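You operate a simulated robot arm through the tools that you are given. There is no shell and no other tool. Be economical: measure what you need, move in short steps, check, and stop when the job is done.

You are at the controls of a simulated robot arm. One attempt, no reset.

JOB
Take the green sweet from the far end of the long table and put it on top of the cake dome. Then take the yellow bottle and leave it on the white plate on the far end of the long table. Then take the blue colour bottle from the middle of the long table and leave it on the free corner of the back table. Then take the syrup jar on the middle of the long table and put it away on the top of the side table. Then fetch the pink bowl and set it on the shelf under the sealer table. Then take the fondant box that says "white fondant" from the far end of the long table and put it on the middle shelf of the trolley. Then take the blue bowl and leave it on the head end of the long table. Then put the green bottle on the far end of the long table away on the top of the airbrush table. Then take the name card labelled "Anca" from the far end of the long table and leave it on the cake board there. Then stack the jar that says "gold" from the far end of the long table on top of the jar marked "copper". Then shut the wooden door of the brown cabinet. Then put the butter cube on the head end of the long table away on the counter top by the mixer. Then fetch the brown block from the head end of the long table and set it on the ledge of the bag sealer. Then open the tall door of the right cabinet. Keep to this order. Set down upright: yellow bottle, colour bottle, fondant box, green bottle.

The check looks at the end state, three seconds after you hand in, the way a careful person would. Anything else that was tipped, shoved, dropped, spilled or broken makes it a failure.

ROBOT AND FRAMES
A 7-joint arm with a fingered hand on a trunk, on a base that drives. Base frame: it is fixed to the floor where the robot stands at the start and does not move with it; the origin is under the middle of the robot, x ahead of it, y to its left, z up. Lengths are in mm, angles in degrees, forces in N, time in s.
With the tool pointing down near the work surface it reaches from about 220 to 780 mm from the robot's upright axis, wherever it stands. Its first joint turns from -166.0 to 166.0 degrees. Places, roughly: blue bowl (12x11x5 cm) [1700, -500, 800]; brown block (3x3x3 cm) [500, 3300, 800]; butter cube (3x3x3 cm) [500, 3200, 800]; cake board [750, -750, 750]; cake dome (23x22x14 cm) [800, 0, 800]; colour bottle [750, 250, 750]; counter top by the mixer [1700, 6500, 900]; fondant box [1500, -250, 750]; free corner of the back table [800, -4400, 800]; green bottle [1750, -1250, 750]; head end of the long table [1100, 2600, 800]; jar [500, -1000, 750]; ledge of the bag sealer (19x15 cm) [-860, 2160, 840]; middle shelf of the trolley [-500, -2500, 400]; name card [750, -750, 750]; pink bowl (11x10x4 cm) [1500, 200, 800]; plate (19x19x3 cm) [600, -200, 800]; shelf under the sealer table [-900, 1700, 300]; sweet [500, 0, 750]; syrup jar [1500, 250, 750]; tall door of the right cabinet [300, -6100, 1600]; top of the airbrush table [3000, 4700, 800]; top of the side table [-900, 4800, 800]; wooden door of the brown cabinet [-400, -900, 300]; yellow bottle [500, 0, 750]. Payload 4 kg.
The tool frame sits at the grasp point between the pads (the TCP): z along the fingers, y along the line on which they close. The tips reach 28 mm beyond it. The gripper opens to 168 mm. The gripper's body begins 79 mm behind the TCP. The gripper is a hand of 4 fingers: y runs from the thumb to the fingers, the wrist lies at [0, 0, -249] in the tool frame, and closing takes about 1.5 s.
Orientation is that of the tool frame in the base frame, as a unit quaternion [w, x, y, z]. With the fingers straight down and closing along the base's y, the tool's x points along the base's -x, its y along +y and its z along -z.

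CONTROLS
- The arm moves only by the tool move_arm. Its argument "steps" is a list of rows, each an object (a shift or turn left out is 0, a gripper value left out holds the last) with "rot": the turn, a rotation vector about the tool's x, y, z in units of 60 degrees (1.0 is 60 degrees), a list of three; "offset": the shift along the tool's x, y, z in units of 500 mm (1.0 is 500 mm), a list of three; "hand": the finger opening in m, from 0 to 0.168. In form: [{"rot": [rx, ry, rz], "offset": [x, y, z], "hand": hand}, ...]. A call has 1 to 10 rows; each row is the pose to reach, as a shift and turn from the pose commanded when the call began, along the tool's axes at that moment. A call with a number of a shift or a turn outside -1 to 1 is refused whole. Rows are played at 5 a second. More than 50 mm and 8.6 degrees between two rows, or a gripper value outside its range, and nothing of the call is played. A pose out of reach is approached as far as the arm can. The call stops where the force on the tool passes 40 N (or 10 N more than at its start, if that is more) or the arm is blocked; 0.2 s more then pass. The fingers move at their own pace (about 153 mm/s each) and stop on an object; they squeeze with about 22 N. The grip force told is the motor's: it shows also when the fingers shut on nothing. Time passes only in rows, and 0.2 s behind the last, so rows that repeat a pose let the fingers close. The reply holds the time, the measured pose of the TCP, the force on the tool along the base axes, the opening and the grip force, in the units named above and with some noise, with the torque about the TCP (base axes, N m) and any sound that the robot's microphone picked up.
- Cameras (640 x 400 px; columns grow to the right, rows downward): "scene" is now at [6.9, 124.6, 1526.2]; the picture's right is [-0.51, -0.86, 0.00], its down [-0.69, 0.40, -0.60] and it looks along [0.52, -0.30, -0.80] (base axes); focal length 256 px, centre (320, 200). "wrist" rides on the gripper at [60, -60, -110] in the tool frame; the picture's right is [0.71, 0.71, 0.00], its down [-0.56, 0.56, -0.61] and it looks along [-0.43, 0.43, 0.79] (tool axes); focal length 265 px, centre (320, 200). There is no depth. A picture from a camera that has moved, and an enlarged one, comes with that camera's place and axes in the base frame and with its lens. The place of the scene camera against the robot may be out by one fixed shift of up to 12 mm in any direction.
- snapshot(camera): a new picture of that camera. It takes no simulated time.
- lift_body(by): slides the trunk up (or, below 0, down) by that many mm; the arm and the scene camera ride with it, the base frame stays. It gives what a move gives, with no picture.
- base_move(legs): drives the robot by 1 to 6 legs, each [ahead, turn to the left] in mm and degrees, along the robot's own axes; the way and the turn of a leg run together, so that a leg with both is an arc; at most 1500 mm and 180 degrees a leg. The arm and the cameras ride along, it lands a little off, and it stops where it bumps. It gives what a move gives.
- set_grasp(shape): the hand has 4 fingers and takes this shape, open, in about a second: jaw (thumb against the fingers, like two jaws); tri (thumb and two fingers); tip (a fingertip pinch); poke (one finger out to press); point (the index stretched); flat (the hand flat); cup (the hand cupped); fist (a fist). The gripper value then closes the fingers along that shape, each until it touches; the sizes above hold for jaw. It gives what a move gives, with no picture.
- turn_head(pan, tilt): turns the head with the scene camera to pan (to the left, within 155 degrees either way) and tilt (down, from -29 to 69), counted from straight ahead of the robot. It gives what a move gives.
- inspect(camera, box): a new picture of the part [left, top, right, bottom] of that camera's present view, enlarged. It takes no simulated time.
- close_job(): hands the job in; it is judged then, once.

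Go step by step. Nothing tells you exact positions but the pictures and the camera data: compare them with the known pose of the tool, close in by small moves and look again before you grip or let go. The budget is 588 turns and 360 pictures, counting those below and the enlarged ones. Unless the task says otherwise, let go and move clear before handing in, and close with one line.

The tools are called after "Emit:" as a command line: name --argument value ..., lists and objects as JSON in quotes. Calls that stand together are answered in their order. move_arm: Moves the arm, as the interface text tells. Its arguments: {"type":"object","properties":{"steps":{"type":"array"}},"required":["steps"]} The other tools are called the same way: lift_body (by) slides the trunk up or down; set_grasp (shape) gives the hand a shape; base_move (legs) drives the base; turn_head (pan, tilt) turns the head that bears the scene camera; snapshot (camera) takes a picture; inspect (camera, box) takes an enlarged picture of a part of a camera's view; close_job () hands the job in.

At the start:

```text
time: 0.0
eef_pos: [369.8, -69.7, 1118.6]
tool_rot: [0.0, 0.0, 1.0, 0.0]
force: [-0.8, 0.4, 0.3]
wrist_torque: [-0.02, -0.01, 0.0]
opening: 168.0
finger_force: 0.1
shape: jaw
trunk travel left (down, up): [-552.0, 38.0]
robot x, y, heading: [-0.7, 0.5, 0.3]
head pan, tilt: [-30.4, 52.9]
```

scene: 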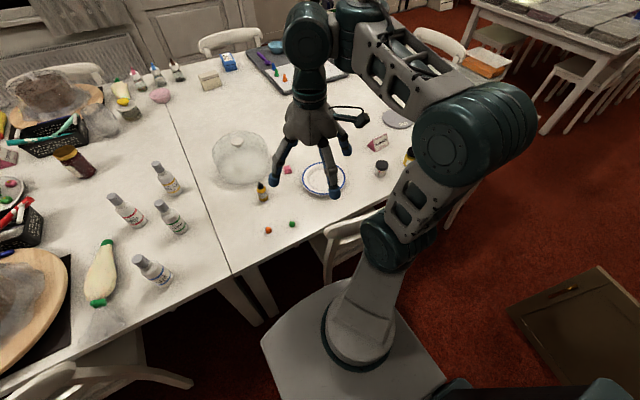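
wrist: 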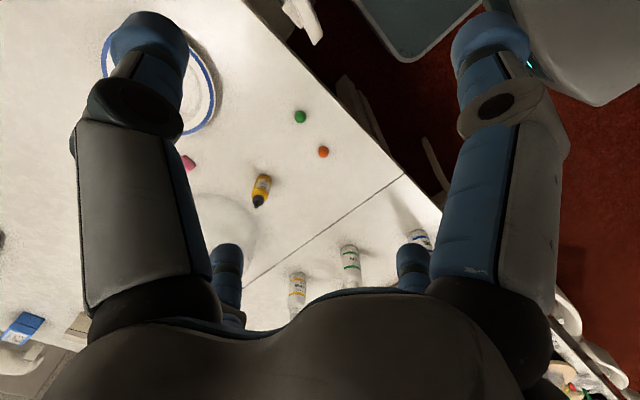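

I see the long table ahead, with the green sweet near the edge at roughly [470, -30], and the dome and plate behind it. I'll take enlarged looks to identify things before moving.

Emit:
inspect --camera "scene" --box '[200, 110, 440, 260]'

Emit:
inspect --camera "wrist" --box '[180, 80, 440, 240]'

Emit:
inspect --camera "scene" --box '[0, 40, 240, 190]'

```text
2.67 times, centred on (320, 185) of scene
camera zoom: at [6.9, 124.6, 1526.2], right [-0.51, -0.86, 0.0], down [-0.69, 0.4, -0.6], along [0.52, -0.3, -0.8], focal length 684 px, centre (320, 240)
```

zoom: 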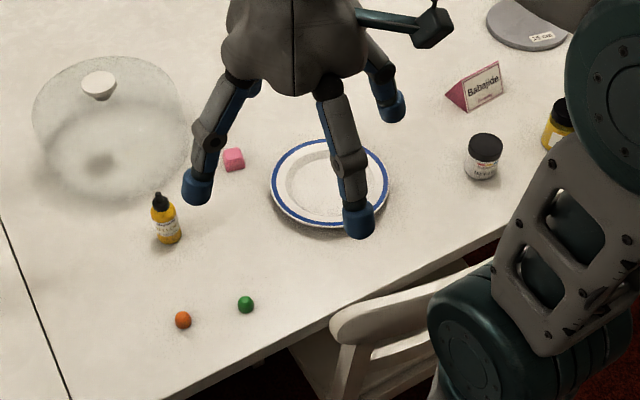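

```text
2.46 times, centred on (310, 160) of wrist
camera zoom: at [309.2, -128.9, 1227.8], right [-0.71, 0.71, 0.0], down [0.56, 0.56, 0.61], along [0.43, 0.43, -0.79], focal length 653 px, centre (345, 298)
```

zoom: 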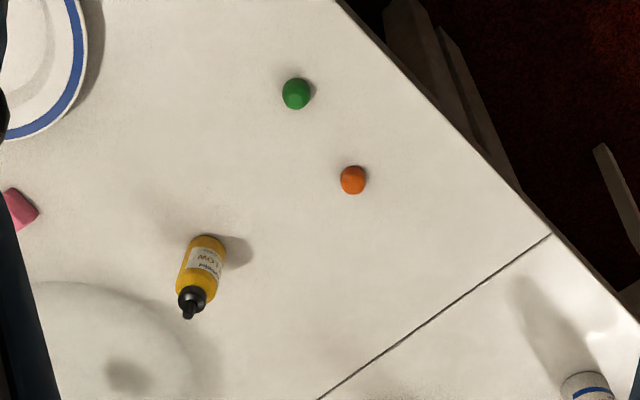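

```text
2.67 times, centred on (120, 115) of scene
camera zoom: at [6.9, 124.6, 1526.2], right [-0.51, -0.86, 0.0], down [-0.69, 0.4, -0.6], along [0.52, -0.3, -0.8], focal length 684 px, centre (853, 427)
```

zoom: 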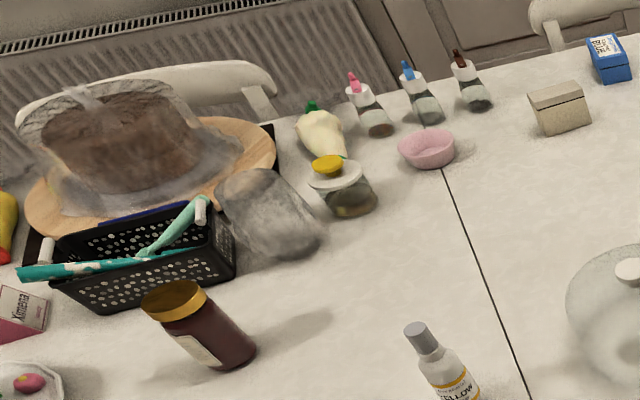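

The sweet is the green gumdrop near [457, -32], with an orange one about 80 mm away. I'll bring the hand over it and look again.

Emit:
move_arm --steps '[{"offset": [-0.035, 0.015, 0.09]}, {"offset": [-0.07, 0.03, 0.18]}, {"offset": [-0.105, 0.045, 0.27]}, {"offset": [-0.14, 0.06, 0.36]}, {"offset": [-0.174, 0.075, 0.44]}]'

Emit:
snapshot --camera "wrist"

Emit:
snapshot --camera "scene"

```text
time: 1.2
eef_pos: [456.4, -29.6, 896.4]
tool_rot: [0.0, 0.0, 1.0, 0.0]
force: [-0.5, 0.8, -0.2]
wrist_torque: [0.02, 0.04, 0.01]
opening: 167.8
finger_force: 0.1
shape: jaw
out of reach, approached as far as the arm can: row 1
trunk travel left (down, up): [-552.0, 38.0]
robot x, y, heading: [0.1, 1.6, -0.1]
head pan, tilt: [-30.4, 52.9]
```

```text
354 pictures are left
camera wrist: at [396.2, -89.7, 1005.3], right [-0.71, 0.71, 0.0], down [0.56, 0.56, 0.61], along [0.43, 0.43, -0.79], focal length 265 px, centre (320, 200)
```

wrist: 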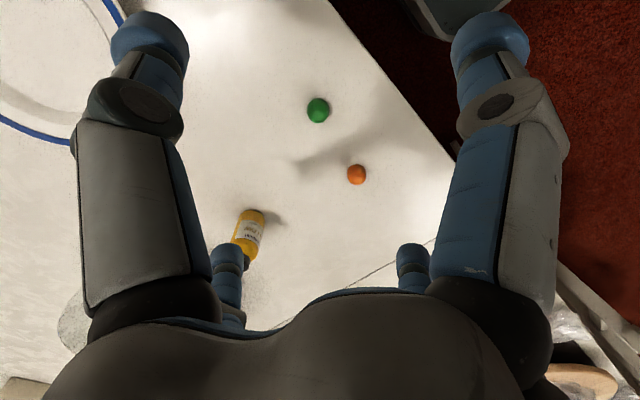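

```text
353 pictures are left
camera scene: at [7.4, 124.7, 1526.2], right [-0.51, -0.86, 0.0], down [-0.69, 0.4, -0.6], along [0.52, -0.3, -0.8], focal length 256 px, centre (320, 200)
```

scene: 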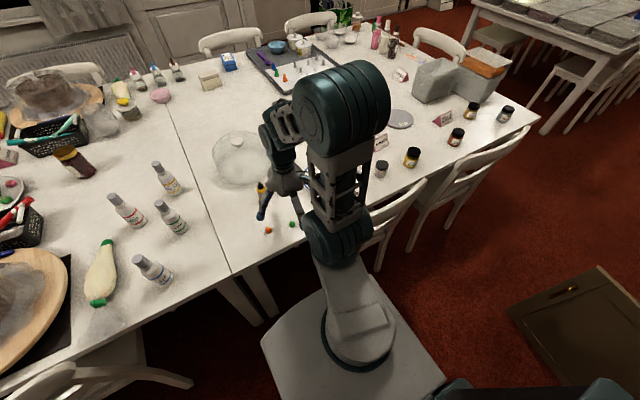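

The sweet refines to about [457, -31, 757]. I'll pre-close the hand in the air to see how its fingers sit.

Emit:
move_arm --steps '[{"hand": 0.06}, {"hand": 0.06}, {"hand": 0.06}, {"hand": 0.06}]'

Emit:
snapshot --camera "wrist"

Emit:
inspect --camera "scene" --box '[200, 110, 440, 260]'

```text
time: 2.2
eef_pos: [456.3, -30.1, 896.9]
tool_rot: [0.0, 0.0, 1.0, 0.0]
force: [1.3, -0.4, 0.4]
wrist_torque: [0.0, 0.03, 0.0]
opening: 60.4
finger_force: 0.0
shape: jaw
trunk travel left (down, up): [-552.0, 38.0]
robot x, y, heading: [-2.3, 2.0, 0.1]
head pan, tilt: [-30.4, 52.9]
```

```text
352 pictures are left
camera wrist: at [396.0, -89.8, 1006.0], right [-0.71, 0.71, 0.0], down [0.56, 0.56, 0.61], along [0.43, 0.43, -0.79], focal length 265 px, centre (320, 200)
```

wrist: 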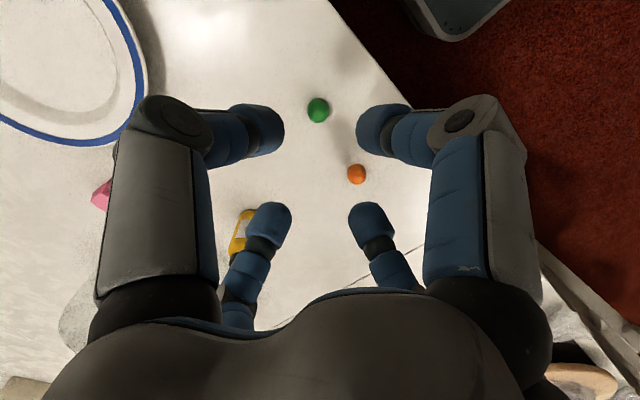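

```text
2.67 times, centred on (320, 185) of scene
camera zoom: at [7.0, 124.7, 1526.2], right [-0.51, -0.86, 0.0], down [-0.69, 0.4, -0.6], along [0.52, -0.3, -0.8], focal length 684 px, centre (320, 240)
```

zoom: 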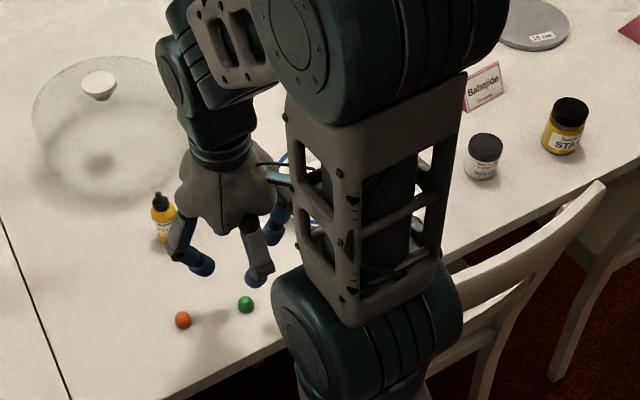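

The hand is a four-finger cross gripper closing on its centre. I'll descend to just above the sweet and check.

Emit:
move_arm --steps '[{"offset": [0, 0, 0.08]}, {"offset": [0, 0, 0.16]}, {"offset": [0, 0, 0.21]}]'

Emit:
snapshot --camera "wrist"

```text
time: 3.0
eef_pos: [456.0, -30.2, 792.9]
tool_rot: [0.0, 0.0, 1.0, 0.0]
force: [1.3, 0.0, -0.8]
wrist_torque: [0.02, 0.0, 0.03]
opening: 60.4
finger_force: 0.0
shape: jaw
trunk travel left (down, up): [-552.0, 38.0]
robot x, y, heading: [-1.7, 1.9, -0.1]
head pan, tilt: [-30.4, 52.9]
```

```text
350 pictures are left
camera wrist: at [395.1, -89.8, 902.5], right [-0.71, 0.71, 0.0], down [0.56, 0.56, 0.61], along [0.43, 0.43, -0.79], focal length 265 px, centre (320, 200)
```

wrist: 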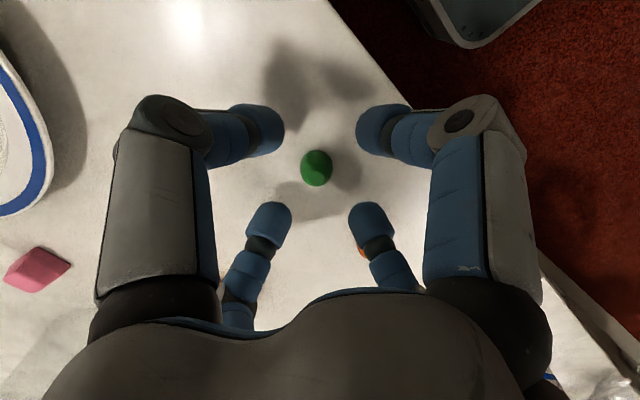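

Sweet is centred under the hand. Down 12 mm more and close.

Emit:
move_arm --steps '[{"offset": [0, 0, 0.025]}, {"offset": [0, 0, 0.025], "hand": 0.0}, {"offset": [0, 0, 0.025], "hand": 0.0}, {"offset": [0, 0, 0.025], "hand": 0.0}, {"offset": [0, 0, 0.025], "hand": 0.0}, {"offset": [0, 0, 0.025], "hand": 0.0}, {"offset": [0, 0, 0.025], "hand": 0.0}]'

Emit:
snapshot --camera "wrist"

```text
time: 4.6
eef_pos: [456.1, -31.3, 781.6]
tool_rot: [0.0, 0.0, 1.0, -0.001]
force: [-0.1, 0.6, -0.4]
wrist_torque: [0.03, -0.02, -0.01]
opening: 14.5
finger_force: 21.7
shape: jaw
trunk travel left (down, up): [-552.0, 38.0]
robot x, y, heading: [-1.2, -0.4, -0.3]
head pan, tilt: [-30.4, 52.9]
```

```text
349 pictures are left
camera wrist: at [395.4, -89.9, 890.5], right [-0.71, 0.71, 0.0], down [0.56, 0.56, 0.61], along [0.43, 0.43, -0.79], focal length 265 px, centre (320, 200)
```

wrist: 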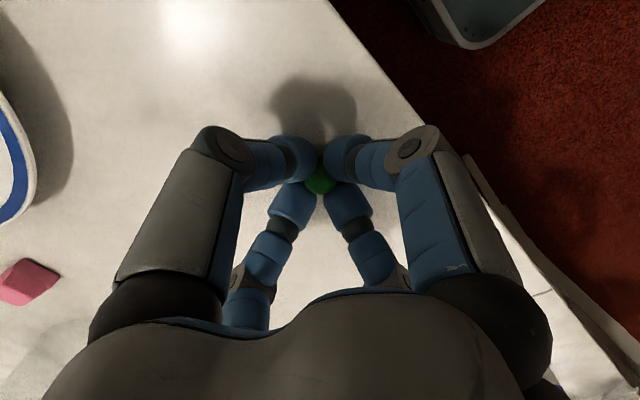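

The sweet is held (opening 14.5 mm). Lift it and move towards the dome to locate its knob.

Emit:
move_arm --steps '[{"offset": [0, 0, -0.1]}, {"offset": [0, 0, -0.2]}, {"offset": [0, 0, -0.3]}, {"offset": [-0.08, 0.01, -0.36]}, {"offset": [-0.16, 0.02, -0.4]}, {"offset": [-0.24, 0.04, -0.44]}, {"offset": [-0.32, 0.05, -0.44]}, {"offset": [-0.4, 0.06, -0.44]}, {"offset": [-0.45, 0.06, -0.44]}]'

Emit:
snapshot --camera "wrist"

Emit:
snapshot --camera "scene"

```text
refused: row 4 steps farther than a row can; nothing moved
```

```text
348 pictures are left
camera wrist: at [395.4, -89.9, 890.5], right [-0.71, 0.71, 0.0], down [0.56, 0.56, 0.61], along [0.43, 0.43, -0.79], focal length 265 px, centre (320, 200)
```

wrist: 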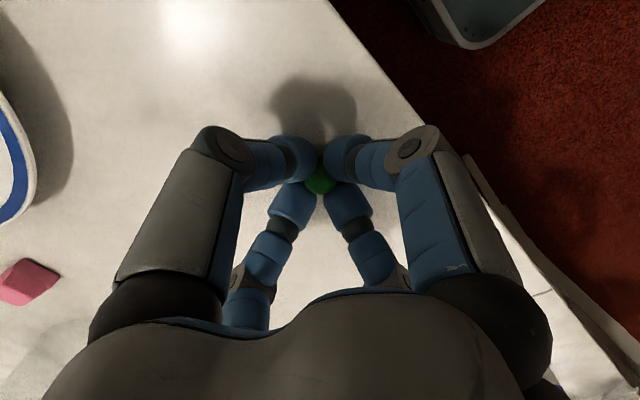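

```text
347 pictures are left
camera scene: at [7.0, 124.7, 1526.2], right [-0.51, -0.86, 0.0], down [-0.69, 0.4, -0.6], along [0.52, -0.3, -0.8], focal length 256 px, centre (320, 200)
```

scene: 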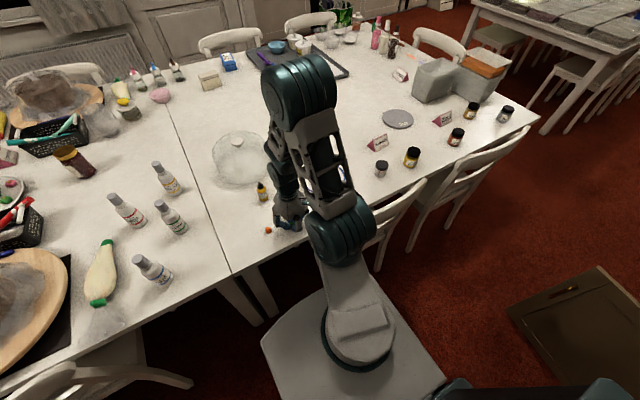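

A step was too long; I'll redo it with shorter rows.

Emit:
move_arm --steps '[{"offset": [0, 0, -0.1]}, {"offset": [0, 0, -0.2]}, {"offset": [0, 0, -0.3]}, {"offset": [0, 0, -0.4]}, {"offset": [-0.09, 0.01, -0.43]}, {"offset": [-0.18, 0.02, -0.43]}, {"offset": [-0.27, 0.03, -0.43]}, {"offset": [-0.36, 0.04, -0.43]}, {"offset": [-0.44, 0.05, -0.43]}]'

```text
time: 6.6
eef_pos: [678.6, -3.9, 995.7]
tool_rot: [-0.001, 0.0, 1.0, 0.0]
force: [1.2, 0.1, 0.0]
wrist_torque: [0.02, -0.01, -0.01]
opening: 14.8
finger_force: 22.6
shape: jaw
trunk travel left (down, up): [-552.0, 38.0]
robot x, y, heading: [-3.5, -1.6, 0.5]
head pan, tilt: [-30.4, 52.9]
```

Emit:
snapshot --camera "wrist"

Emit:
inspect --camera "scene" --box '[160, 80, 400, 230]'

```text
346 pictures are left
camera wrist: at [617.7, -64.3, 1104.2], right [-0.71, 0.71, 0.0], down [0.56, 0.56, 0.61], along [0.43, 0.43, -0.79], focal length 265 px, centre (320, 200)
```

wrist: 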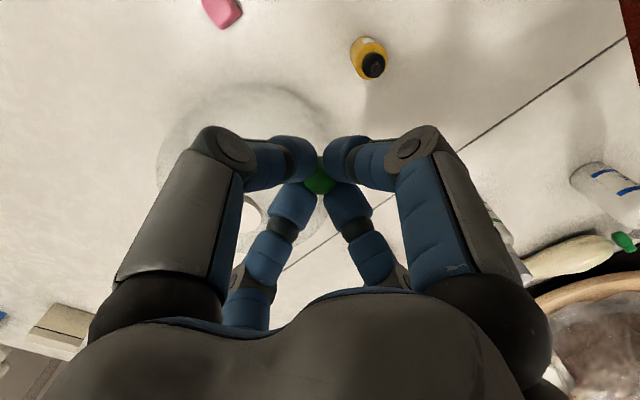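

```text
2.67 times, centred on (280, 155) of scene
camera zoom: at [7.6, 125.0, 1526.2], right [-0.51, -0.86, 0.0], down [-0.69, 0.4, -0.6], along [0.52, -0.3, -0.8], focal length 684 px, centre (427, 320)
```

zoom: 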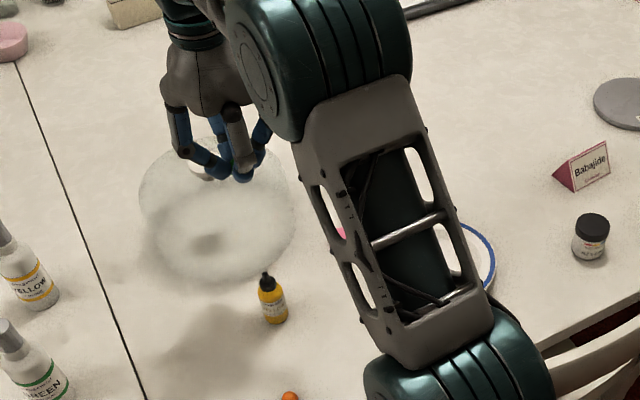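

The knob is near [802, 16, 888]. I'll go above it as far as the arm reaches and look.

Emit:
move_arm --steps '[{"offset": [-0.09, 0.01, 0]}, {"offset": [-0.17, 0.02, 0]}, {"offset": [-0.246, 0.036, 0]}]'

Emit:
snapshot --camera "wrist"

Emit:
inspect --camera "scene" --box '[160, 80, 320, 180]'

```text
time: 7.4
eef_pos: [750.3, 4.4, 992.1]
tool_rot: [-0.001, 0.0, 1.0, 0.0]
force: [0.5, -0.4, 0.5]
wrist_torque: [0.0, 0.04, 0.0]
opening: 14.7
finger_force: 22.0
shape: jaw
out of reach, approached as far as the arm can: row 2, 3
trunk travel left (down, up): [-552.0, 38.0]
robot x, y, heading: [-2.9, 4.5, 0.3]
head pan, tilt: [-30.4, 52.9]
```

```text
344 pictures are left
camera wrist: at [690.8, -55.7, 1102.8], right [-0.71, 0.71, 0.0], down [0.56, 0.56, 0.61], along [0.43, 0.43, -0.79], focal length 265 px, centre (320, 200)
```

wrist: 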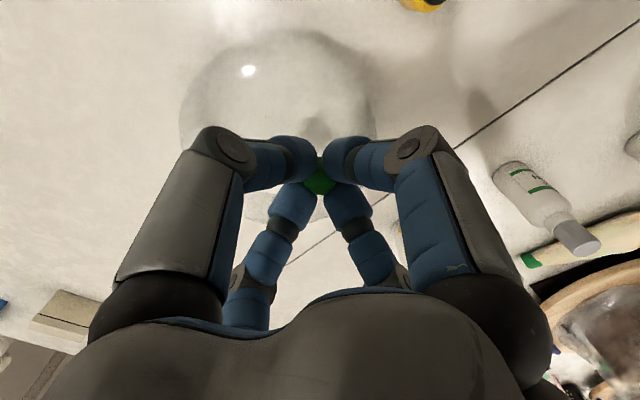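

```text
4.00 times, centred on (240, 130) of scene
camera zoom: at [8.1, 124.8, 1526.2], right [-0.51, -0.86, 0.0], down [-0.69, 0.4, -0.6], along [0.52, -0.31, -0.8], focal length 1025 px, centre (640, 480)
```

zoom: 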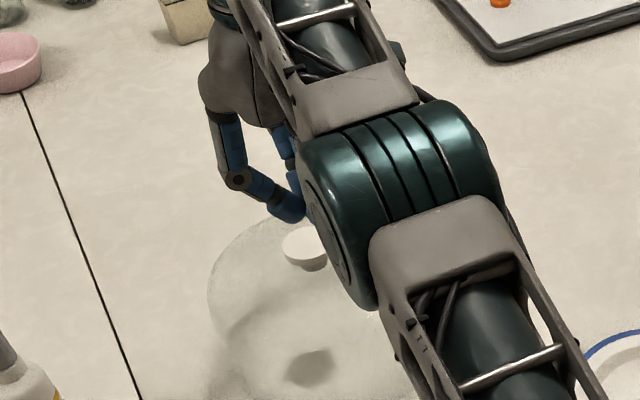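

Just out of reach; I need to drive closer. Check the floor clearance in front of the base first.

Emit:
turn_head --pan 0 --tilt 65

Emit:
snapshot --camera "scene"

```text
time: 8.3
eef_pos: [751.7, 4.6, 994.2]
tool_rot: [0.0, 0.0, 1.0, 0.0]
force: [0.0, 0.1, -0.2]
wrist_torque: [-0.01, -0.01, 0.01]
opening: 14.8
finger_force: 22.2
shape: jaw
trunk travel left (down, up): [-552.0, 38.0]
robot x, y, heading: [0.8, 1.8, -0.1]
head pan, tilt: [0.0, 65.0]
```

```text
342 pictures are left
camera scene: at [3.7, 162.3, 1512.0], right [0.0, -1.0, 0.0], down [-0.91, 0.0, -0.42], along [0.42, 0.0, -0.91], focal length 256 px, centre (320, 200)
```

scene: 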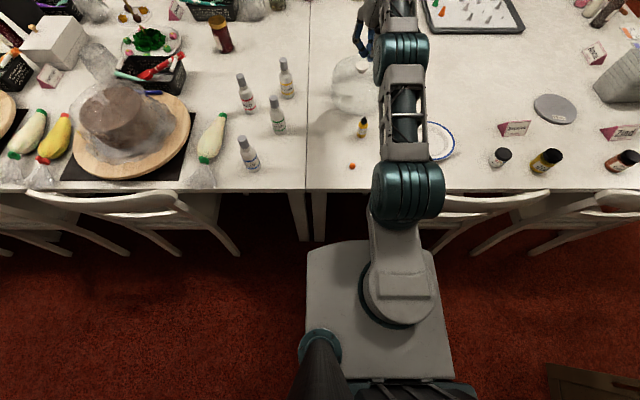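

Forward clearance is fine if I shift left a little, away from the right-hand chair. I'll pull the arm in, then drive diagonally.

Emit:
move_arm --steps '[{"offset": [0.09, 0, 0]}, {"offset": [0.18, 0, -0.02]}, {"offset": [0.27, 0, -0.04]}, {"offset": [0.36, 0, -0.06]}, {"offset": [0.45, 0, -0.08]}]'

Emit:
base_move --legs '[[0, 45], [140, 0], [0, -45]]'

Emit:
snapshot --camera "scene"

```text
time: 9.6
eef_pos: [526.6, 6.0, 1034.0]
tool_rot: [0.001, 0.0, 1.0, 0.0]
force: [-0.6, -0.3, -0.1]
wrist_torque: [0.03, -0.03, 0.01]
opening: 14.5
finger_force: 21.8
shape: jaw
trunk travel left (down, up): [-552.0, 38.0]
robot x, y, heading: [0.5, 0.4, -0.1]
head pan, tilt: [0.0, 65.0]
```

```text
time: 13.1
eef_pos: [467.4, 478.4, 1034.4]
tool_rot: [0.0, -0.384, 0.923, 0.0]
force: [0.0, -0.8, 1.0]
wrist_torque: [0.02, 0.0, -0.02]
opening: 14.7
finger_force: 22.1
shape: jaw
trunk travel left (down, up): [-552.0, 38.0]
robot x, y, heading: [99.5, 97.5, 44.9]
head pan, tilt: [0.0, 65.0]
stopped in leg 2: the robot was blocked; the commanded pose is now the measured one
```

```text
341 pictures are left
camera scene: at [-12.9, 215.0, 1512.0], right [0.71, -0.71, 0.0], down [-0.64, -0.64, -0.42], along [0.3, 0.3, -0.91], focal length 256 px, centre (320, 200)
```

scene: 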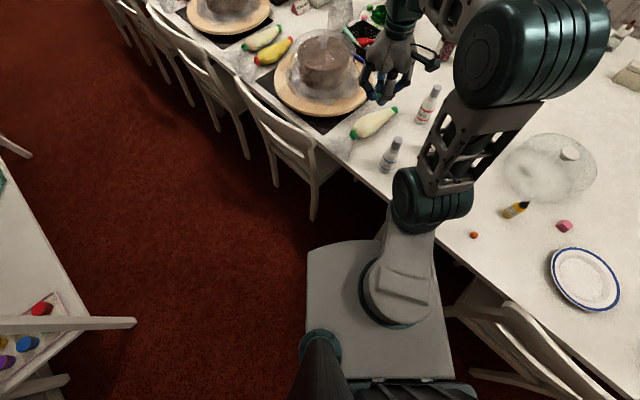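

The front-right corner touched the table edge while turned. I'll back off a little and then turn straight.

Emit:
base_move --legs '[[-25, 0], [0, -45]]'

Emit:
snapshot --camera "scene"

```text
time: 15.7
eef_pos: [605.9, 137.4, 1035.2]
tool_rot: [0.0, -0.047, 0.999, 0.0]
force: [-0.1, -0.7, -0.1]
wrist_torque: [0.0, 0.04, 0.02]
opening: 14.7
finger_force: 22.1
shape: jaw
trunk travel left (down, up): [-552.0, 38.0]
robot x, y, heading: [80.6, 79.4, 5.6]
head pan, tilt: [0.0, 65.0]
stopped in leg 2: the robot was blocked; the commanded pose is now the measured one
```

```text
340 pictures are left
camera scene: at [69.7, 244.7, 1511.9], right [0.09, -1.0, 0.0], down [-0.9, -0.09, -0.42], along [0.42, 0.04, -0.91], focal length 256 px, centre (320, 200)
```

scene: 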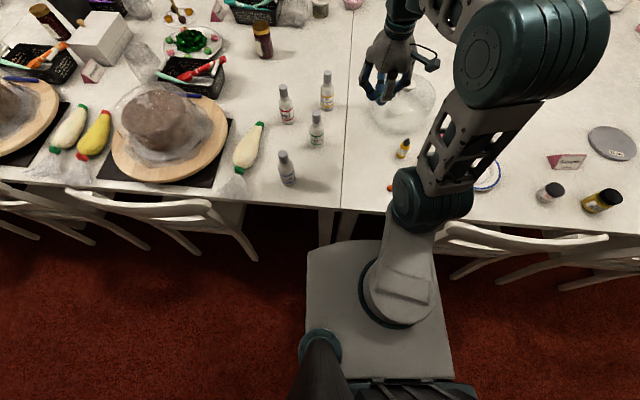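

The corner met the right chair's back. I'll turn back a few degrees to clear it and check the chair.

Emit:
base_move --legs '[[0, 6]]'

Emit:
turn_head --pan -38 --tilt 55

Emit:
snapshot --camera "scene"

```text
time: 16.7
eef_pos: [597.4, 193.3, 1034.7]
tool_rot: [0.0, -0.1, 0.995, 0.0]
force: [0.2, 0.3, 0.1]
wrist_torque: [0.0, 0.0, 0.01]
opening: 15.0
finger_force: 22.2
shape: jaw
trunk travel left (down, up): [-552.0, 38.0]
robot x, y, heading: [76.6, 83.6, 11.5]
head pan, tilt: [0.0, 65.0]
```

```text
time: 17.7
eef_pos: [597.0, 193.7, 1035.3]
tool_rot: [0.001, -0.1, 0.995, 0.0]
force: [-0.2, -0.3, -0.1]
wrist_torque: [-0.04, 0.03, 0.01]
opening: 14.3
finger_force: 22.1
shape: jaw
trunk travel left (down, up): [-552.0, 38.0]
robot x, y, heading: [83.1, 80.2, 11.4]
head pan, tilt: [-38.0, 55.0]
```

```text
339 pictures are left
camera scene: at [57.9, 197.5, 1523.6], right [-0.45, -0.89, 0.0], down [-0.73, 0.37, -0.57], along [0.51, -0.26, -0.82], focal length 256 px, centre (320, 200)
```

scene: 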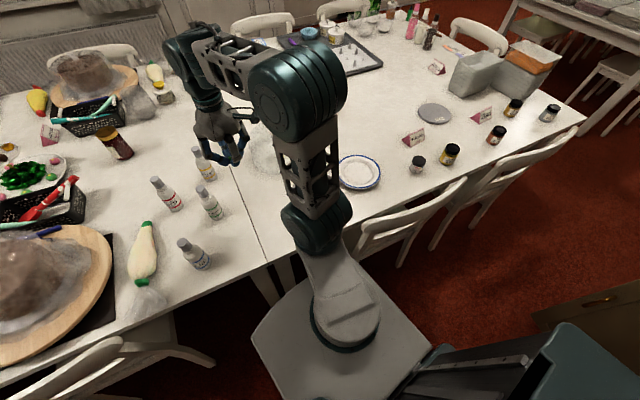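

The chair is unmoved. Now I bring the sweet above the dome knob, about [802, 16].

Emit:
move_arm --steps '[{"offset": [-0.055, -0.072, 0.012]}, {"offset": [-0.11, -0.144, 0.024]}, {"offset": [-0.165, -0.215, 0.035]}, {"offset": [-0.22, -0.287, 0.047]}, {"offset": [-0.275, -0.358, 0.058]}, {"offset": [-0.331, -0.43, 0.07]}]'

Emit:
snapshot --camera "wrist"

Emit:
snapshot --camera "scene"

```text
time: 19.1
eef_pos: [803.2, 12.9, 998.9]
tool_rot: [-0.002, -0.1, 0.995, 0.001]
force: [0.7, -0.7, 0.6]
wrist_torque: [0.02, 0.01, 0.0]
opening: 14.6
finger_force: 21.8
shape: jaw
trunk travel left (down, up): [-552.0, 38.0]
robot x, y, heading: [80.6, 83.3, 11.5]
head pan, tilt: [-38.0, 55.0]
```

```text
338 pictures are left
camera wrist: at [755.9, -58.3, 1107.2], right [-0.83, 0.55, 0.0], down [0.44, 0.66, 0.61], along [0.34, 0.51, -0.79], focal length 265 px, centre (320, 200)
```

wrist: 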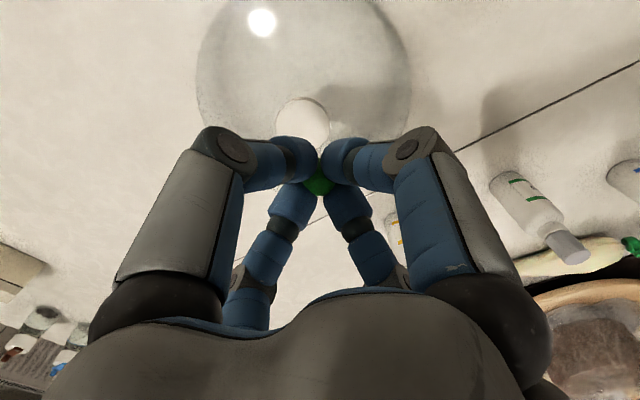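

```text
337 pictures are left
camera scene: at [58.8, 196.8, 1523.7], right [-0.45, -0.89, 0.0], down [-0.73, 0.37, -0.57], along [0.51, -0.26, -0.82], focal length 256 px, centre (320, 200)
```

scene: 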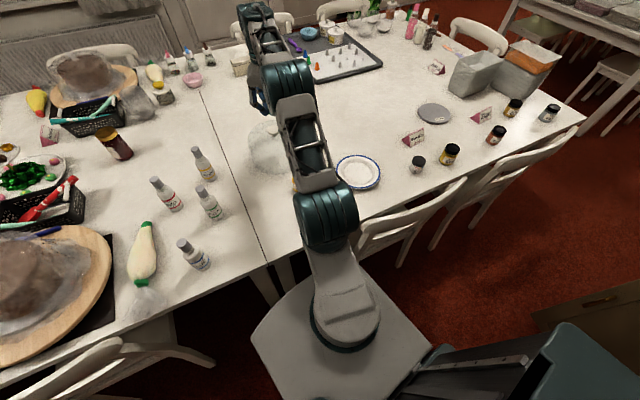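

The knob's flat top is about 45 mm wide near [818, 9, 880]. I'll centre over it and come down partway.

Emit:
move_arm --steps '[{"offset": [-0.015, -0.007, 0.045]}, {"offset": [-0.029, -0.014, 0.09]}]'

Emit:
inspect --camera "wrist" --box '[200, 40, 440, 220]'

Emit:
inspect --camera "scene" --box '[200, 60, 360, 180]'

```text
time: 19.7
eef_pos: [819.0, 10.1, 954.9]
tool_rot: [0.001, -0.101, 0.995, 0.0]
force: [0.3, 0.0, -0.1]
wrist_torque: [0.01, -0.01, 0.01]
opening: 14.7
finger_force: 21.3
shape: jaw
trunk travel left (down, up): [-552.0, 38.0]
robot x, y, heading: [78.6, 81.2, 11.5]
head pan, tilt: [-38.0, 55.0]
```

```text
2.22 times, centred on (320, 130) of wrist
camera zoom: at [770.7, -60.5, 1064.1], right [-0.83, 0.55, 0.0], down [0.44, 0.66, 0.61], along [0.34, 0.51, -0.79], focal length 590 px, centre (320, 356)
```

zoom: 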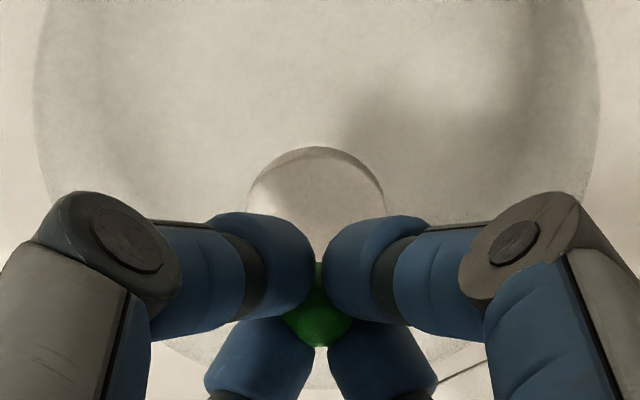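

```text
3.33 times, centred on (280, 120) of scene
camera zoom: at [58.5, 197.2, 1523.6], right [-0.45, -0.89, 0.0], down [-0.73, 0.37, -0.57], along [0.51, -0.26, -0.82], focal length 854 px, centre (453, 467)
```

zoom: 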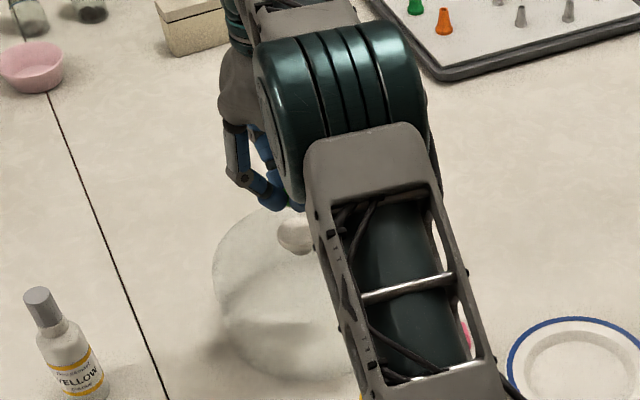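

Nearly centred. Small correction and down towards the knob.

Emit:
move_arm --steps '[{"offset": [0.007, -0.009, 0.03]}, {"offset": [0.007, -0.009, 0.05]}, {"offset": [0.007, -0.009, 0.05]}]'

Emit:
inspect --camera "wrist" --box '[200, 40, 440, 220]'

Emit:
inspect --camera "scene" --box '[220, 80, 320, 155]'

```text
time: 20.5
eef_pos: [814.3, 7.3, 929.4]
tool_rot: [0.0, -0.1, 0.995, 0.0]
force: [0.1, 0.5, 0.5]
wrist_torque: [0.0, -0.01, 0.04]
opening: 14.6
finger_force: 22.1
shape: jaw
trunk travel left (down, up): [-552.0, 38.0]
robot x, y, heading: [83.3, 79.1, 11.2]
head pan, tilt: [-38.0, 55.0]
```

```text
2.22 times, centred on (320, 130) of wrist
camera zoom: at [768.4, -64.2, 1039.0], right [-0.83, 0.55, 0.0], down [0.44, 0.66, 0.61], along [0.34, 0.51, -0.79], focal length 590 px, centre (320, 356)
```

zoom: 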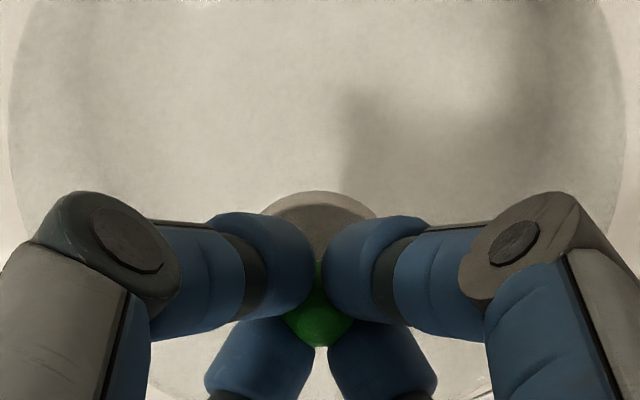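

```text
5.33 times, centred on (270, 118) of scene
camera zoom: at [57.9, 197.4, 1523.6], right [-0.45, -0.89, 0.0], down [-0.73, 0.37, -0.57], along [0.51, -0.26, -0.82], focal length 1367 px, centre (587, 640)
```

zoom: 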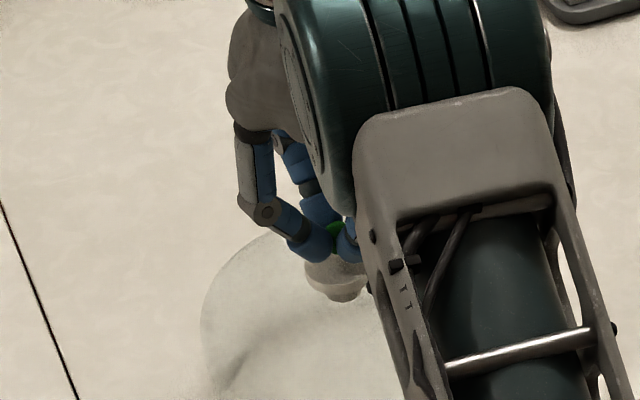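

Knob top estimated z≈876, centred within a few mm. Creep down to contact.

Emit:
move_arm --steps '[{"offset": [-0.005, 0.003, 0.015]}, {"offset": [-0.005, 0.003, 0.03]}, {"offset": [-0.005, 0.003, 0.03]}]'

Emit:
inspect --camera "wrist" --box '[200, 40, 440, 220]'

Emit:
inspect --camera "scene" --box '[230, 90, 310, 150]'

```text
time: 21.3
eef_pos: [817.5, 7.8, 916.1]
tool_rot: [0.0, -0.1, 0.995, 0.001]
force: [-0.4, 0.0, 5.2]
wrist_torque: [-0.01, 0.01, 0.0]
opening: 14.4
finger_force: 22.7
shape: jaw
trunk travel left (down, up): [-552.0, 38.0]
robot x, y, heading: [77.0, 81.5, 11.5]
head pan, tilt: [-38.0, 55.0]
```

```text
2.22 times, centred on (320, 130) of wrist
camera zoom: at [770.1, -62.7, 1024.6], right [-0.83, 0.55, 0.0], down [0.43, 0.66, 0.62], along [0.34, 0.51, -0.79], focal length 590 px, centre (320, 356)
```

zoom: 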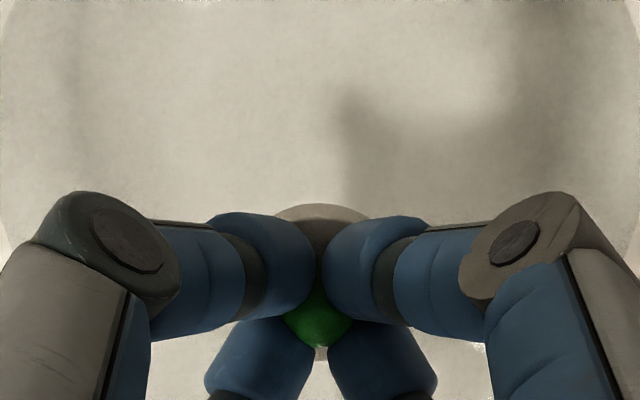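

```text
6.67 times, centred on (270, 120) of scene
camera zoom: at [57.3, 197.4, 1523.7], right [-0.45, -0.89, 0.0], down [-0.73, 0.37, -0.57], along [0.51, -0.26, -0.82], focal length 1709 px, centre (653, 733)
```

zoom: 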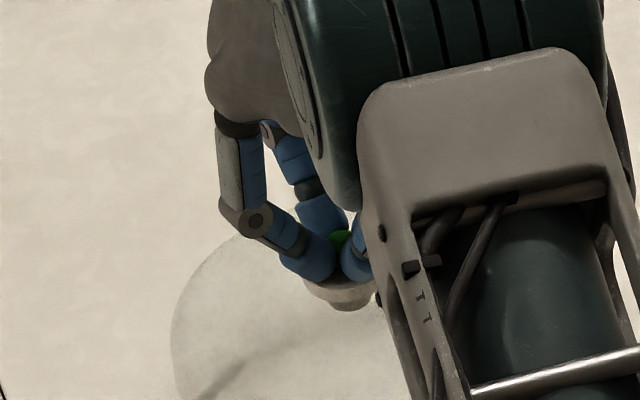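

Contact felt (5 N). Release gently and rise straight up.

Emit:
move_arm --steps '[{"hand": 0.03}, {"hand": 0.05}, {"hand": 0.06}, {"hand": 0.06}, {"offset": [0, 0, -0.05]}, {"offset": [0, 0, -0.14]}]'

Emit:
inspect --camera "wrist" --box '[200, 40, 440, 220]'

```text
time: 22.7
eef_pos: [817.7, 7.4, 986.7]
tool_rot: [0.001, -0.1, 0.995, 0.001]
force: [-0.6, -0.9, -0.5]
wrist_torque: [-0.02, -0.01, 0.02]
opening: 59.7
finger_force: 0.0
shape: jaw
trunk travel left (down, up): [-552.0, 38.0]
robot x, y, heading: [79.3, 79.6, 11.3]
head pan, tilt: [-38.0, 55.0]
```

```text
2.22 times, centred on (320, 130) of wrist
camera zoom: at [770.8, -62.6, 1095.9], right [-0.83, 0.55, 0.0], down [0.44, 0.66, 0.61], along [0.34, 0.51, -0.79], focal length 590 px, centre (320, 356)
```

zoom: 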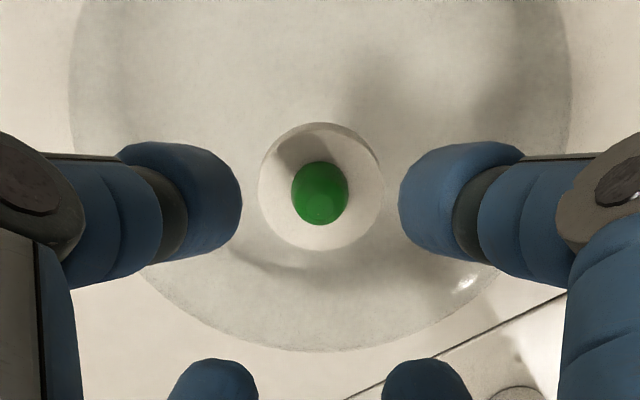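

The sweet stands on the dome knob. Next the yellow dropper bottle near [620, 18]; I go above it for a look.

Emit:
move_arm --steps '[{"offset": [0.08, 0.02, 0]}, {"offset": [0.16, 0.04, 0]}, {"offset": [0.24, 0.06, 0.01], "hand": 0.09}, {"offset": [0.32, 0.08, 0.04]}, {"offset": [0.384, 0.1, 0.07]}]'

Emit:
snapshot --camera "wrist"

Emit:
inspect --camera "scene" --box '[220, 100, 420, 225]'

```text
time: 23.9
eef_pos: [620.2, 17.5, 951.4]
tool_rot: [0.001, -0.101, 0.995, 0.0]
force: [0.0, 0.0, -0.1]
wrist_torque: [0.02, -0.01, 0.01]
opening: 89.6
finger_force: 0.1
shape: jaw
trunk travel left (down, up): [-552.0, 38.0]
robot x, y, heading: [79.8, 85.4, 11.2]
head pan, tilt: [-38.0, 55.0]
```

```text
329 pictures are left
camera wrist: at [573.2, -52.8, 1061.0], right [-0.83, 0.55, 0.0], down [0.43, 0.66, 0.62], along [0.34, 0.51, -0.79], focal length 265 px, centre (320, 200)
```

wrist: 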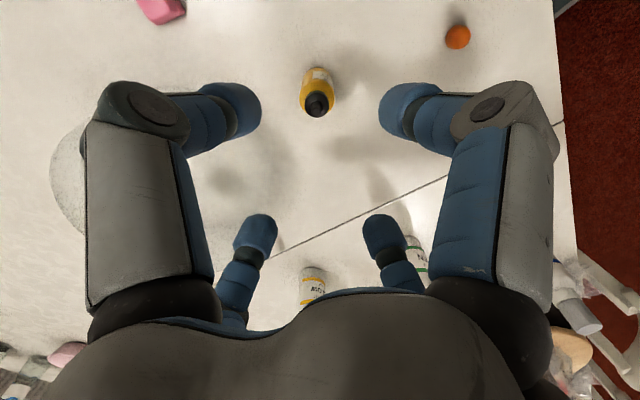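

```text
3.20 times, centred on (320, 162) of scene
camera zoom: at [57.5, 197.3, 1523.6], right [-0.45, -0.89, 0.0], down [-0.73, 0.37, -0.57], along [0.51, -0.26, -0.82], focal length 820 px, centre (320, 320)
```

zoom: 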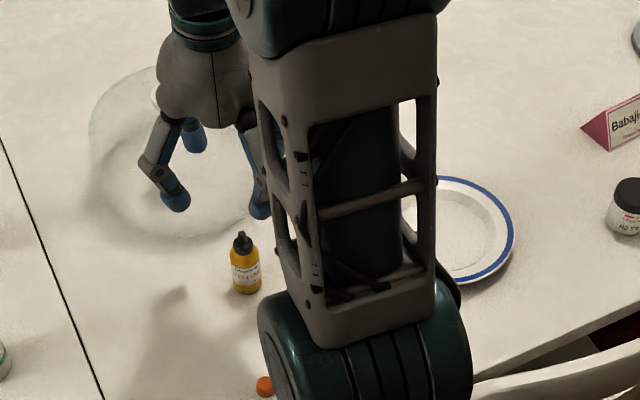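

Bottle axis is about [616.5, 6.5], top near z 835. To stay clear of the dome I'll turn the hand 45° while centring over it.

Emit:
move_arm --steps '[{"offset": [0.004, -0.004, 0.01], "rot": [0, 0, 0.125], "hand": 0.07}, {"offset": [0.008, -0.01, 0.02], "rot": [0, 0, 0.25]}, {"offset": [0.012, -0.015, 0.03], "rot": [0, 0, 0.375]}, {"offset": [0.012, -0.02, 0.04], "rot": [0, 0, 0.5]}, {"offset": [0.012, -0.02, 0.06], "rot": [0, 0, 0.625]}, {"offset": [0.012, -0.02, 0.08], "rot": [0, 0, 0.75]}, {"offset": [0.012, -0.02, 0.1], "rot": [0, 0, 0.75]}]'

Emit:
snapshot --camera "wrist"

Emit:
inspect --camera "scene" --box '[220, 100, 420, 225]'

```text
time: 25.5
eef_pos: [616.8, 7.0, 898.9]
tool_rot: [-0.001, 0.289, 0.957, 0.0]
force: [0.2, -0.5, 0.9]
wrist_torque: [-0.02, 0.03, -0.01]
opening: 70.3
finger_force: 0.1
shape: jaw
trunk travel left (down, up): [-552.0, 38.0]
robot x, y, heading: [82.3, 83.7, 11.2]
head pan, tilt: [-38.0, 55.0]
```

```text
327 pictures are left
camera wrist: at [532.5, -8.8, 1008.8], right [-0.2, 0.98, 0.0], down [0.77, 0.16, 0.62], along [0.6, 0.12, -0.79], focal length 265 px, centre (320, 200)
```

wrist: 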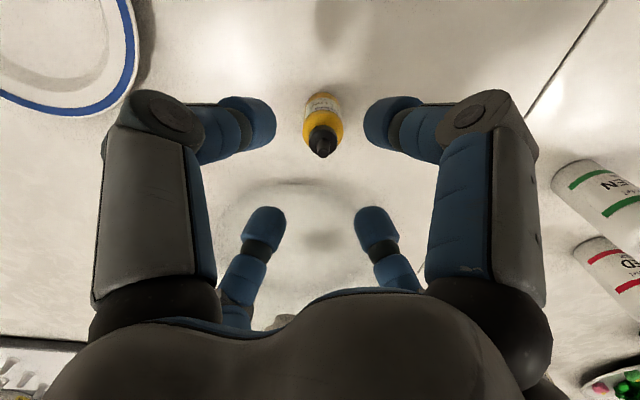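

```text
3.20 times, centred on (320, 162) of scene
camera zoom: at [57.9, 197.4, 1523.6], right [-0.45, -0.89, 0.0], down [-0.73, 0.37, -0.57], along [0.51, -0.26, -0.82], focal length 820 px, centre (320, 320)
```

zoom: 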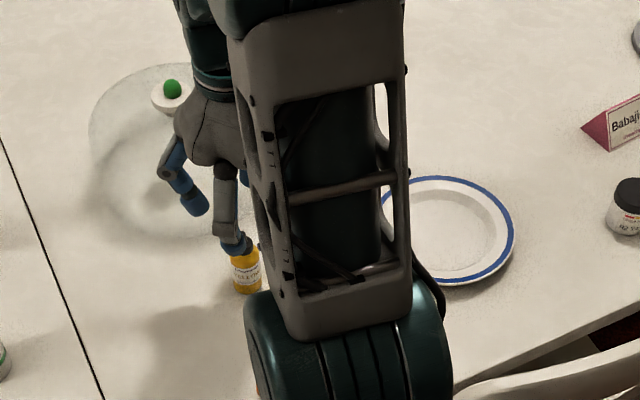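

Centred. Descend around the bottle and close.

Emit:
move_arm --steps '[{"offset": [0, 0, 0.07]}, {"offset": [0, 0, 0.14]}, {"offset": [0, 0, 0.21]}, {"offset": [0, 0, 0.21], "hand": 0.0}, {"offset": [0, 0, 0.21], "hand": 0.0}, {"offset": [0, 0, 0.21], "hand": 0.0}, {"offset": [0, 0, 0.21], "hand": 0.0}]'

Emit:
snapshot --camera "wrist"

```text
time: 27.1
eef_pos: [617.6, 7.7, 795.0]
tool_rot: [0.0, 0.289, 0.957, 0.0]
force: [0.3, 0.0, 0.1]
wrist_torque: [0.01, 0.04, 0.0]
opening: 28.0
finger_force: 22.0
shape: jaw
trunk travel left (down, up): [-552.0, 38.0]
robot x, y, heading: [81.3, 82.6, 11.7]
head pan, tilt: [-38.0, 55.0]
```

```text
325 pictures are left
camera wrist: at [533.0, -8.7, 904.3], right [-0.2, 0.98, 0.0], down [0.77, 0.16, 0.61], along [0.6, 0.12, -0.79], focal length 265 px, centre (320, 200)
```

wrist: 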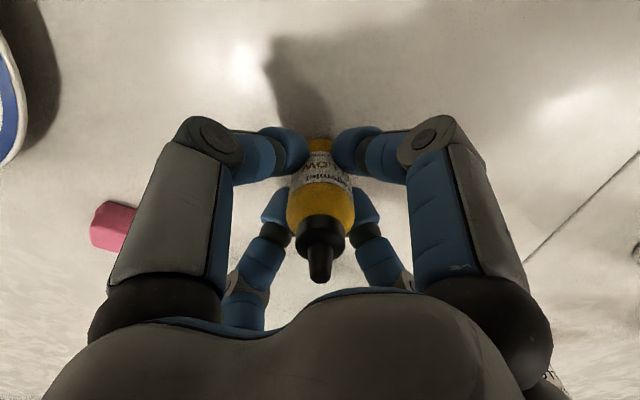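

Gripped (28 mm). Lift and carry towards the plate near [580, -230].

Emit:
move_arm --steps '[{"offset": [0, 0, -0.08]}, {"offset": [0, 0, -0.16]}, {"offset": [0, 0, -0.2]}, {"offset": [-0.035, -0.075, -0.22]}, {"offset": [-0.07, -0.15, -0.22]}, {"offset": [-0.11, -0.23, -0.22]}, {"offset": [-0.14, -0.3, -0.22]}, {"offset": [-0.17, -0.37, -0.22]}, {"offset": [-0.204, -0.434, -0.22]}]'

Emit:
snapshot --camera "wrist"

Emit:
inspect --camera "scene" --box '[260, 90, 460, 215]'

```text
time: 29.1
eef_pos: [581.5, -230.0, 902.4]
tool_rot: [0.0, 0.289, 0.957, 0.0]
force: [0.3, 0.0, -0.6]
wrist_torque: [0.04, 0.01, 0.0]
opening: 27.9
finger_force: 22.0
shape: jaw
trunk travel left (down, up): [-552.0, 38.0]
robot x, y, heading: [79.9, 78.5, 11.5]
head pan, tilt: [-38.0, 55.0]
```

```text
324 pictures are left
camera wrist: at [497.1, -246.5, 1011.6], right [-0.2, 0.98, 0.0], down [0.77, 0.16, 0.61], along [0.6, 0.12, -0.79], focal length 265 px, centre (320, 200)
```

wrist: 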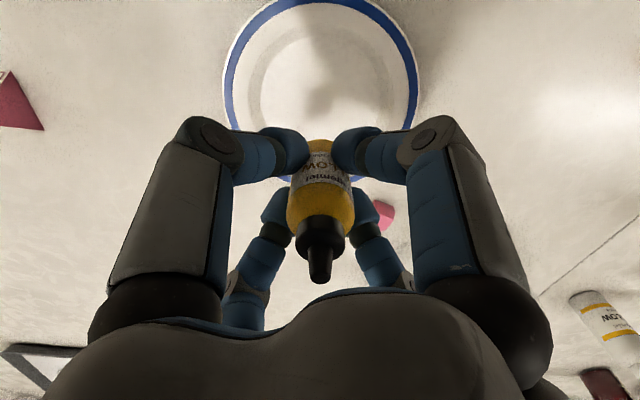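

```text
3.20 times, centred on (360, 152) of scene
camera zoom: at [57.9, 196.6, 1523.7], right [-0.45, -0.89, 0.0], down [-0.73, 0.37, -0.57], along [0.51, -0.26, -0.82], focal length 820 px, centre (192, 352)
```

zoom: 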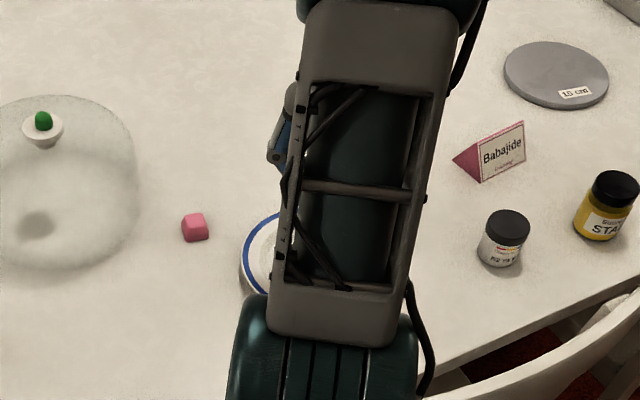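

Plate centre is about [565, -233]. Shift there and come down.

Emit:
move_arm --steps '[{"offset": [0.023, -0.024, 0.04]}, {"offset": [0.023, -0.024, 0.12]}, {"offset": [0.023, -0.024, 0.17]}, {"offset": [0.023, -0.024, 0.17]}]'

Emit:
snapshot --camera "wrist"

```text
time: 30.1
eef_pos: [563.5, -232.4, 818.8]
tool_rot: [0.0, 0.288, 0.957, 0.0]
force: [-0.4, 0.0, -0.9]
wrist_torque: [0.02, -0.04, -0.02]
opening: 27.8
finger_force: 22.0
shape: jaw
trunk travel left (down, up): [-552.0, 38.0]
robot x, y, heading: [81.7, 84.0, 11.4]
head pan, tilt: [-38.0, 55.0]
```

```text
322 pictures are left
camera wrist: at [479.2, -248.8, 928.7], right [-0.2, 0.98, 0.0], down [0.77, 0.16, 0.61], along [0.6, 0.12, -0.79], focal length 265 px, centre (320, 200)
```

wrist: 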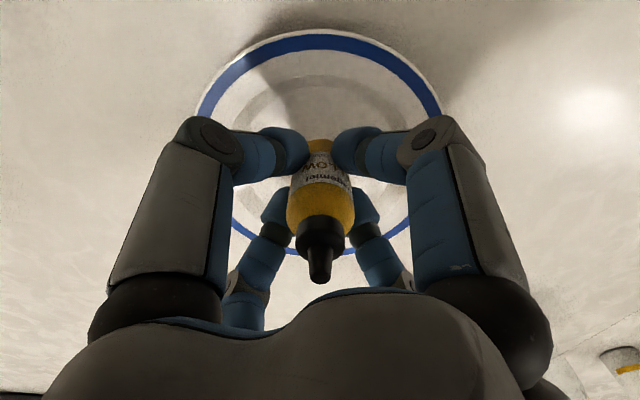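

Centred over the plate. Creep down to contact.

Emit:
move_arm --steps '[{"offset": [0, 0, 0.01]}, {"offset": [0, 0, 0.018]}, {"offset": [0, 0, 0.022]}]'

```text
time: 30.9
eef_pos: [563.3, -233.2, 808.4]
tool_rot: [0.001, 0.288, 0.958, 0.0]
force: [-0.8, -0.3, -0.8]
wrist_torque: [-0.01, 0.0, 0.02]
opening: 27.6
finger_force: 22.4
shape: jaw
trunk travel left (down, up): [-552.0, 38.0]
robot x, y, heading: [81.7, 82.0, 11.5]
head pan, tilt: [-38.0, 55.0]
```

Emit:
move_arm --steps '[{"offset": [0, 0, 0.005]}, {"offset": [0, 0, 0.009]}, {"offset": [0, 0, 0.009]}]'

```text
time: 31.7
eef_pos: [564.9, -233.0, 803.7]
tool_rot: [0.0, 0.288, 0.958, 0.0]
force: [0.1, 0.0, -0.7]
wrist_torque: [-0.01, 0.01, 0.0]
opening: 27.7
finger_force: 21.9
shape: jaw
trunk travel left (down, up): [-552.0, 38.0]
robot x, y, heading: [82.3, 84.3, 11.3]
head pan, tilt: [-38.0, 55.0]
```

Emit:
move_arm --steps '[{"offset": [0, 0, 0.004]}, {"offset": [0, 0, 0.007]}, {"offset": [0, 0, 0.007]}]'

```text
time: 32.5
eef_pos: [564.7, -233.0, 800.6]
tool_rot: [0.0, 0.288, 0.958, 0.0]
force: [-0.5, 1.0, 0.7]
wrist_torque: [0.0, 0.01, -0.01]
opening: 27.7
finger_force: 22.0
shape: jaw
trunk travel left (down, up): [-552.0, 38.0]
robot x, y, heading: [83.0, 83.6, 11.4]
head pan, tilt: [-38.0, 55.0]
```

Emit:
move_arm --steps '[{"offset": [0, 0, 0.003]}, {"offset": [0, 0, 0.005]}, {"offset": [0, 0, 0.005]}]'

```text
time: 33.3
eef_pos: [563.7, -233.8, 800.4]
tool_rot: [0.002, 0.289, 0.957, -0.001]
force: [-0.1, -1.1, 19.2]
wrist_torque: [-0.03, -0.03, 0.0]
opening: 28.2
finger_force: 22.0
shape: jaw
trunk travel left (down, up): [-552.0, 38.0]
robot x, y, heading: [79.2, 83.0, 11.5]
head pan, tilt: [-38.0, 55.0]
```

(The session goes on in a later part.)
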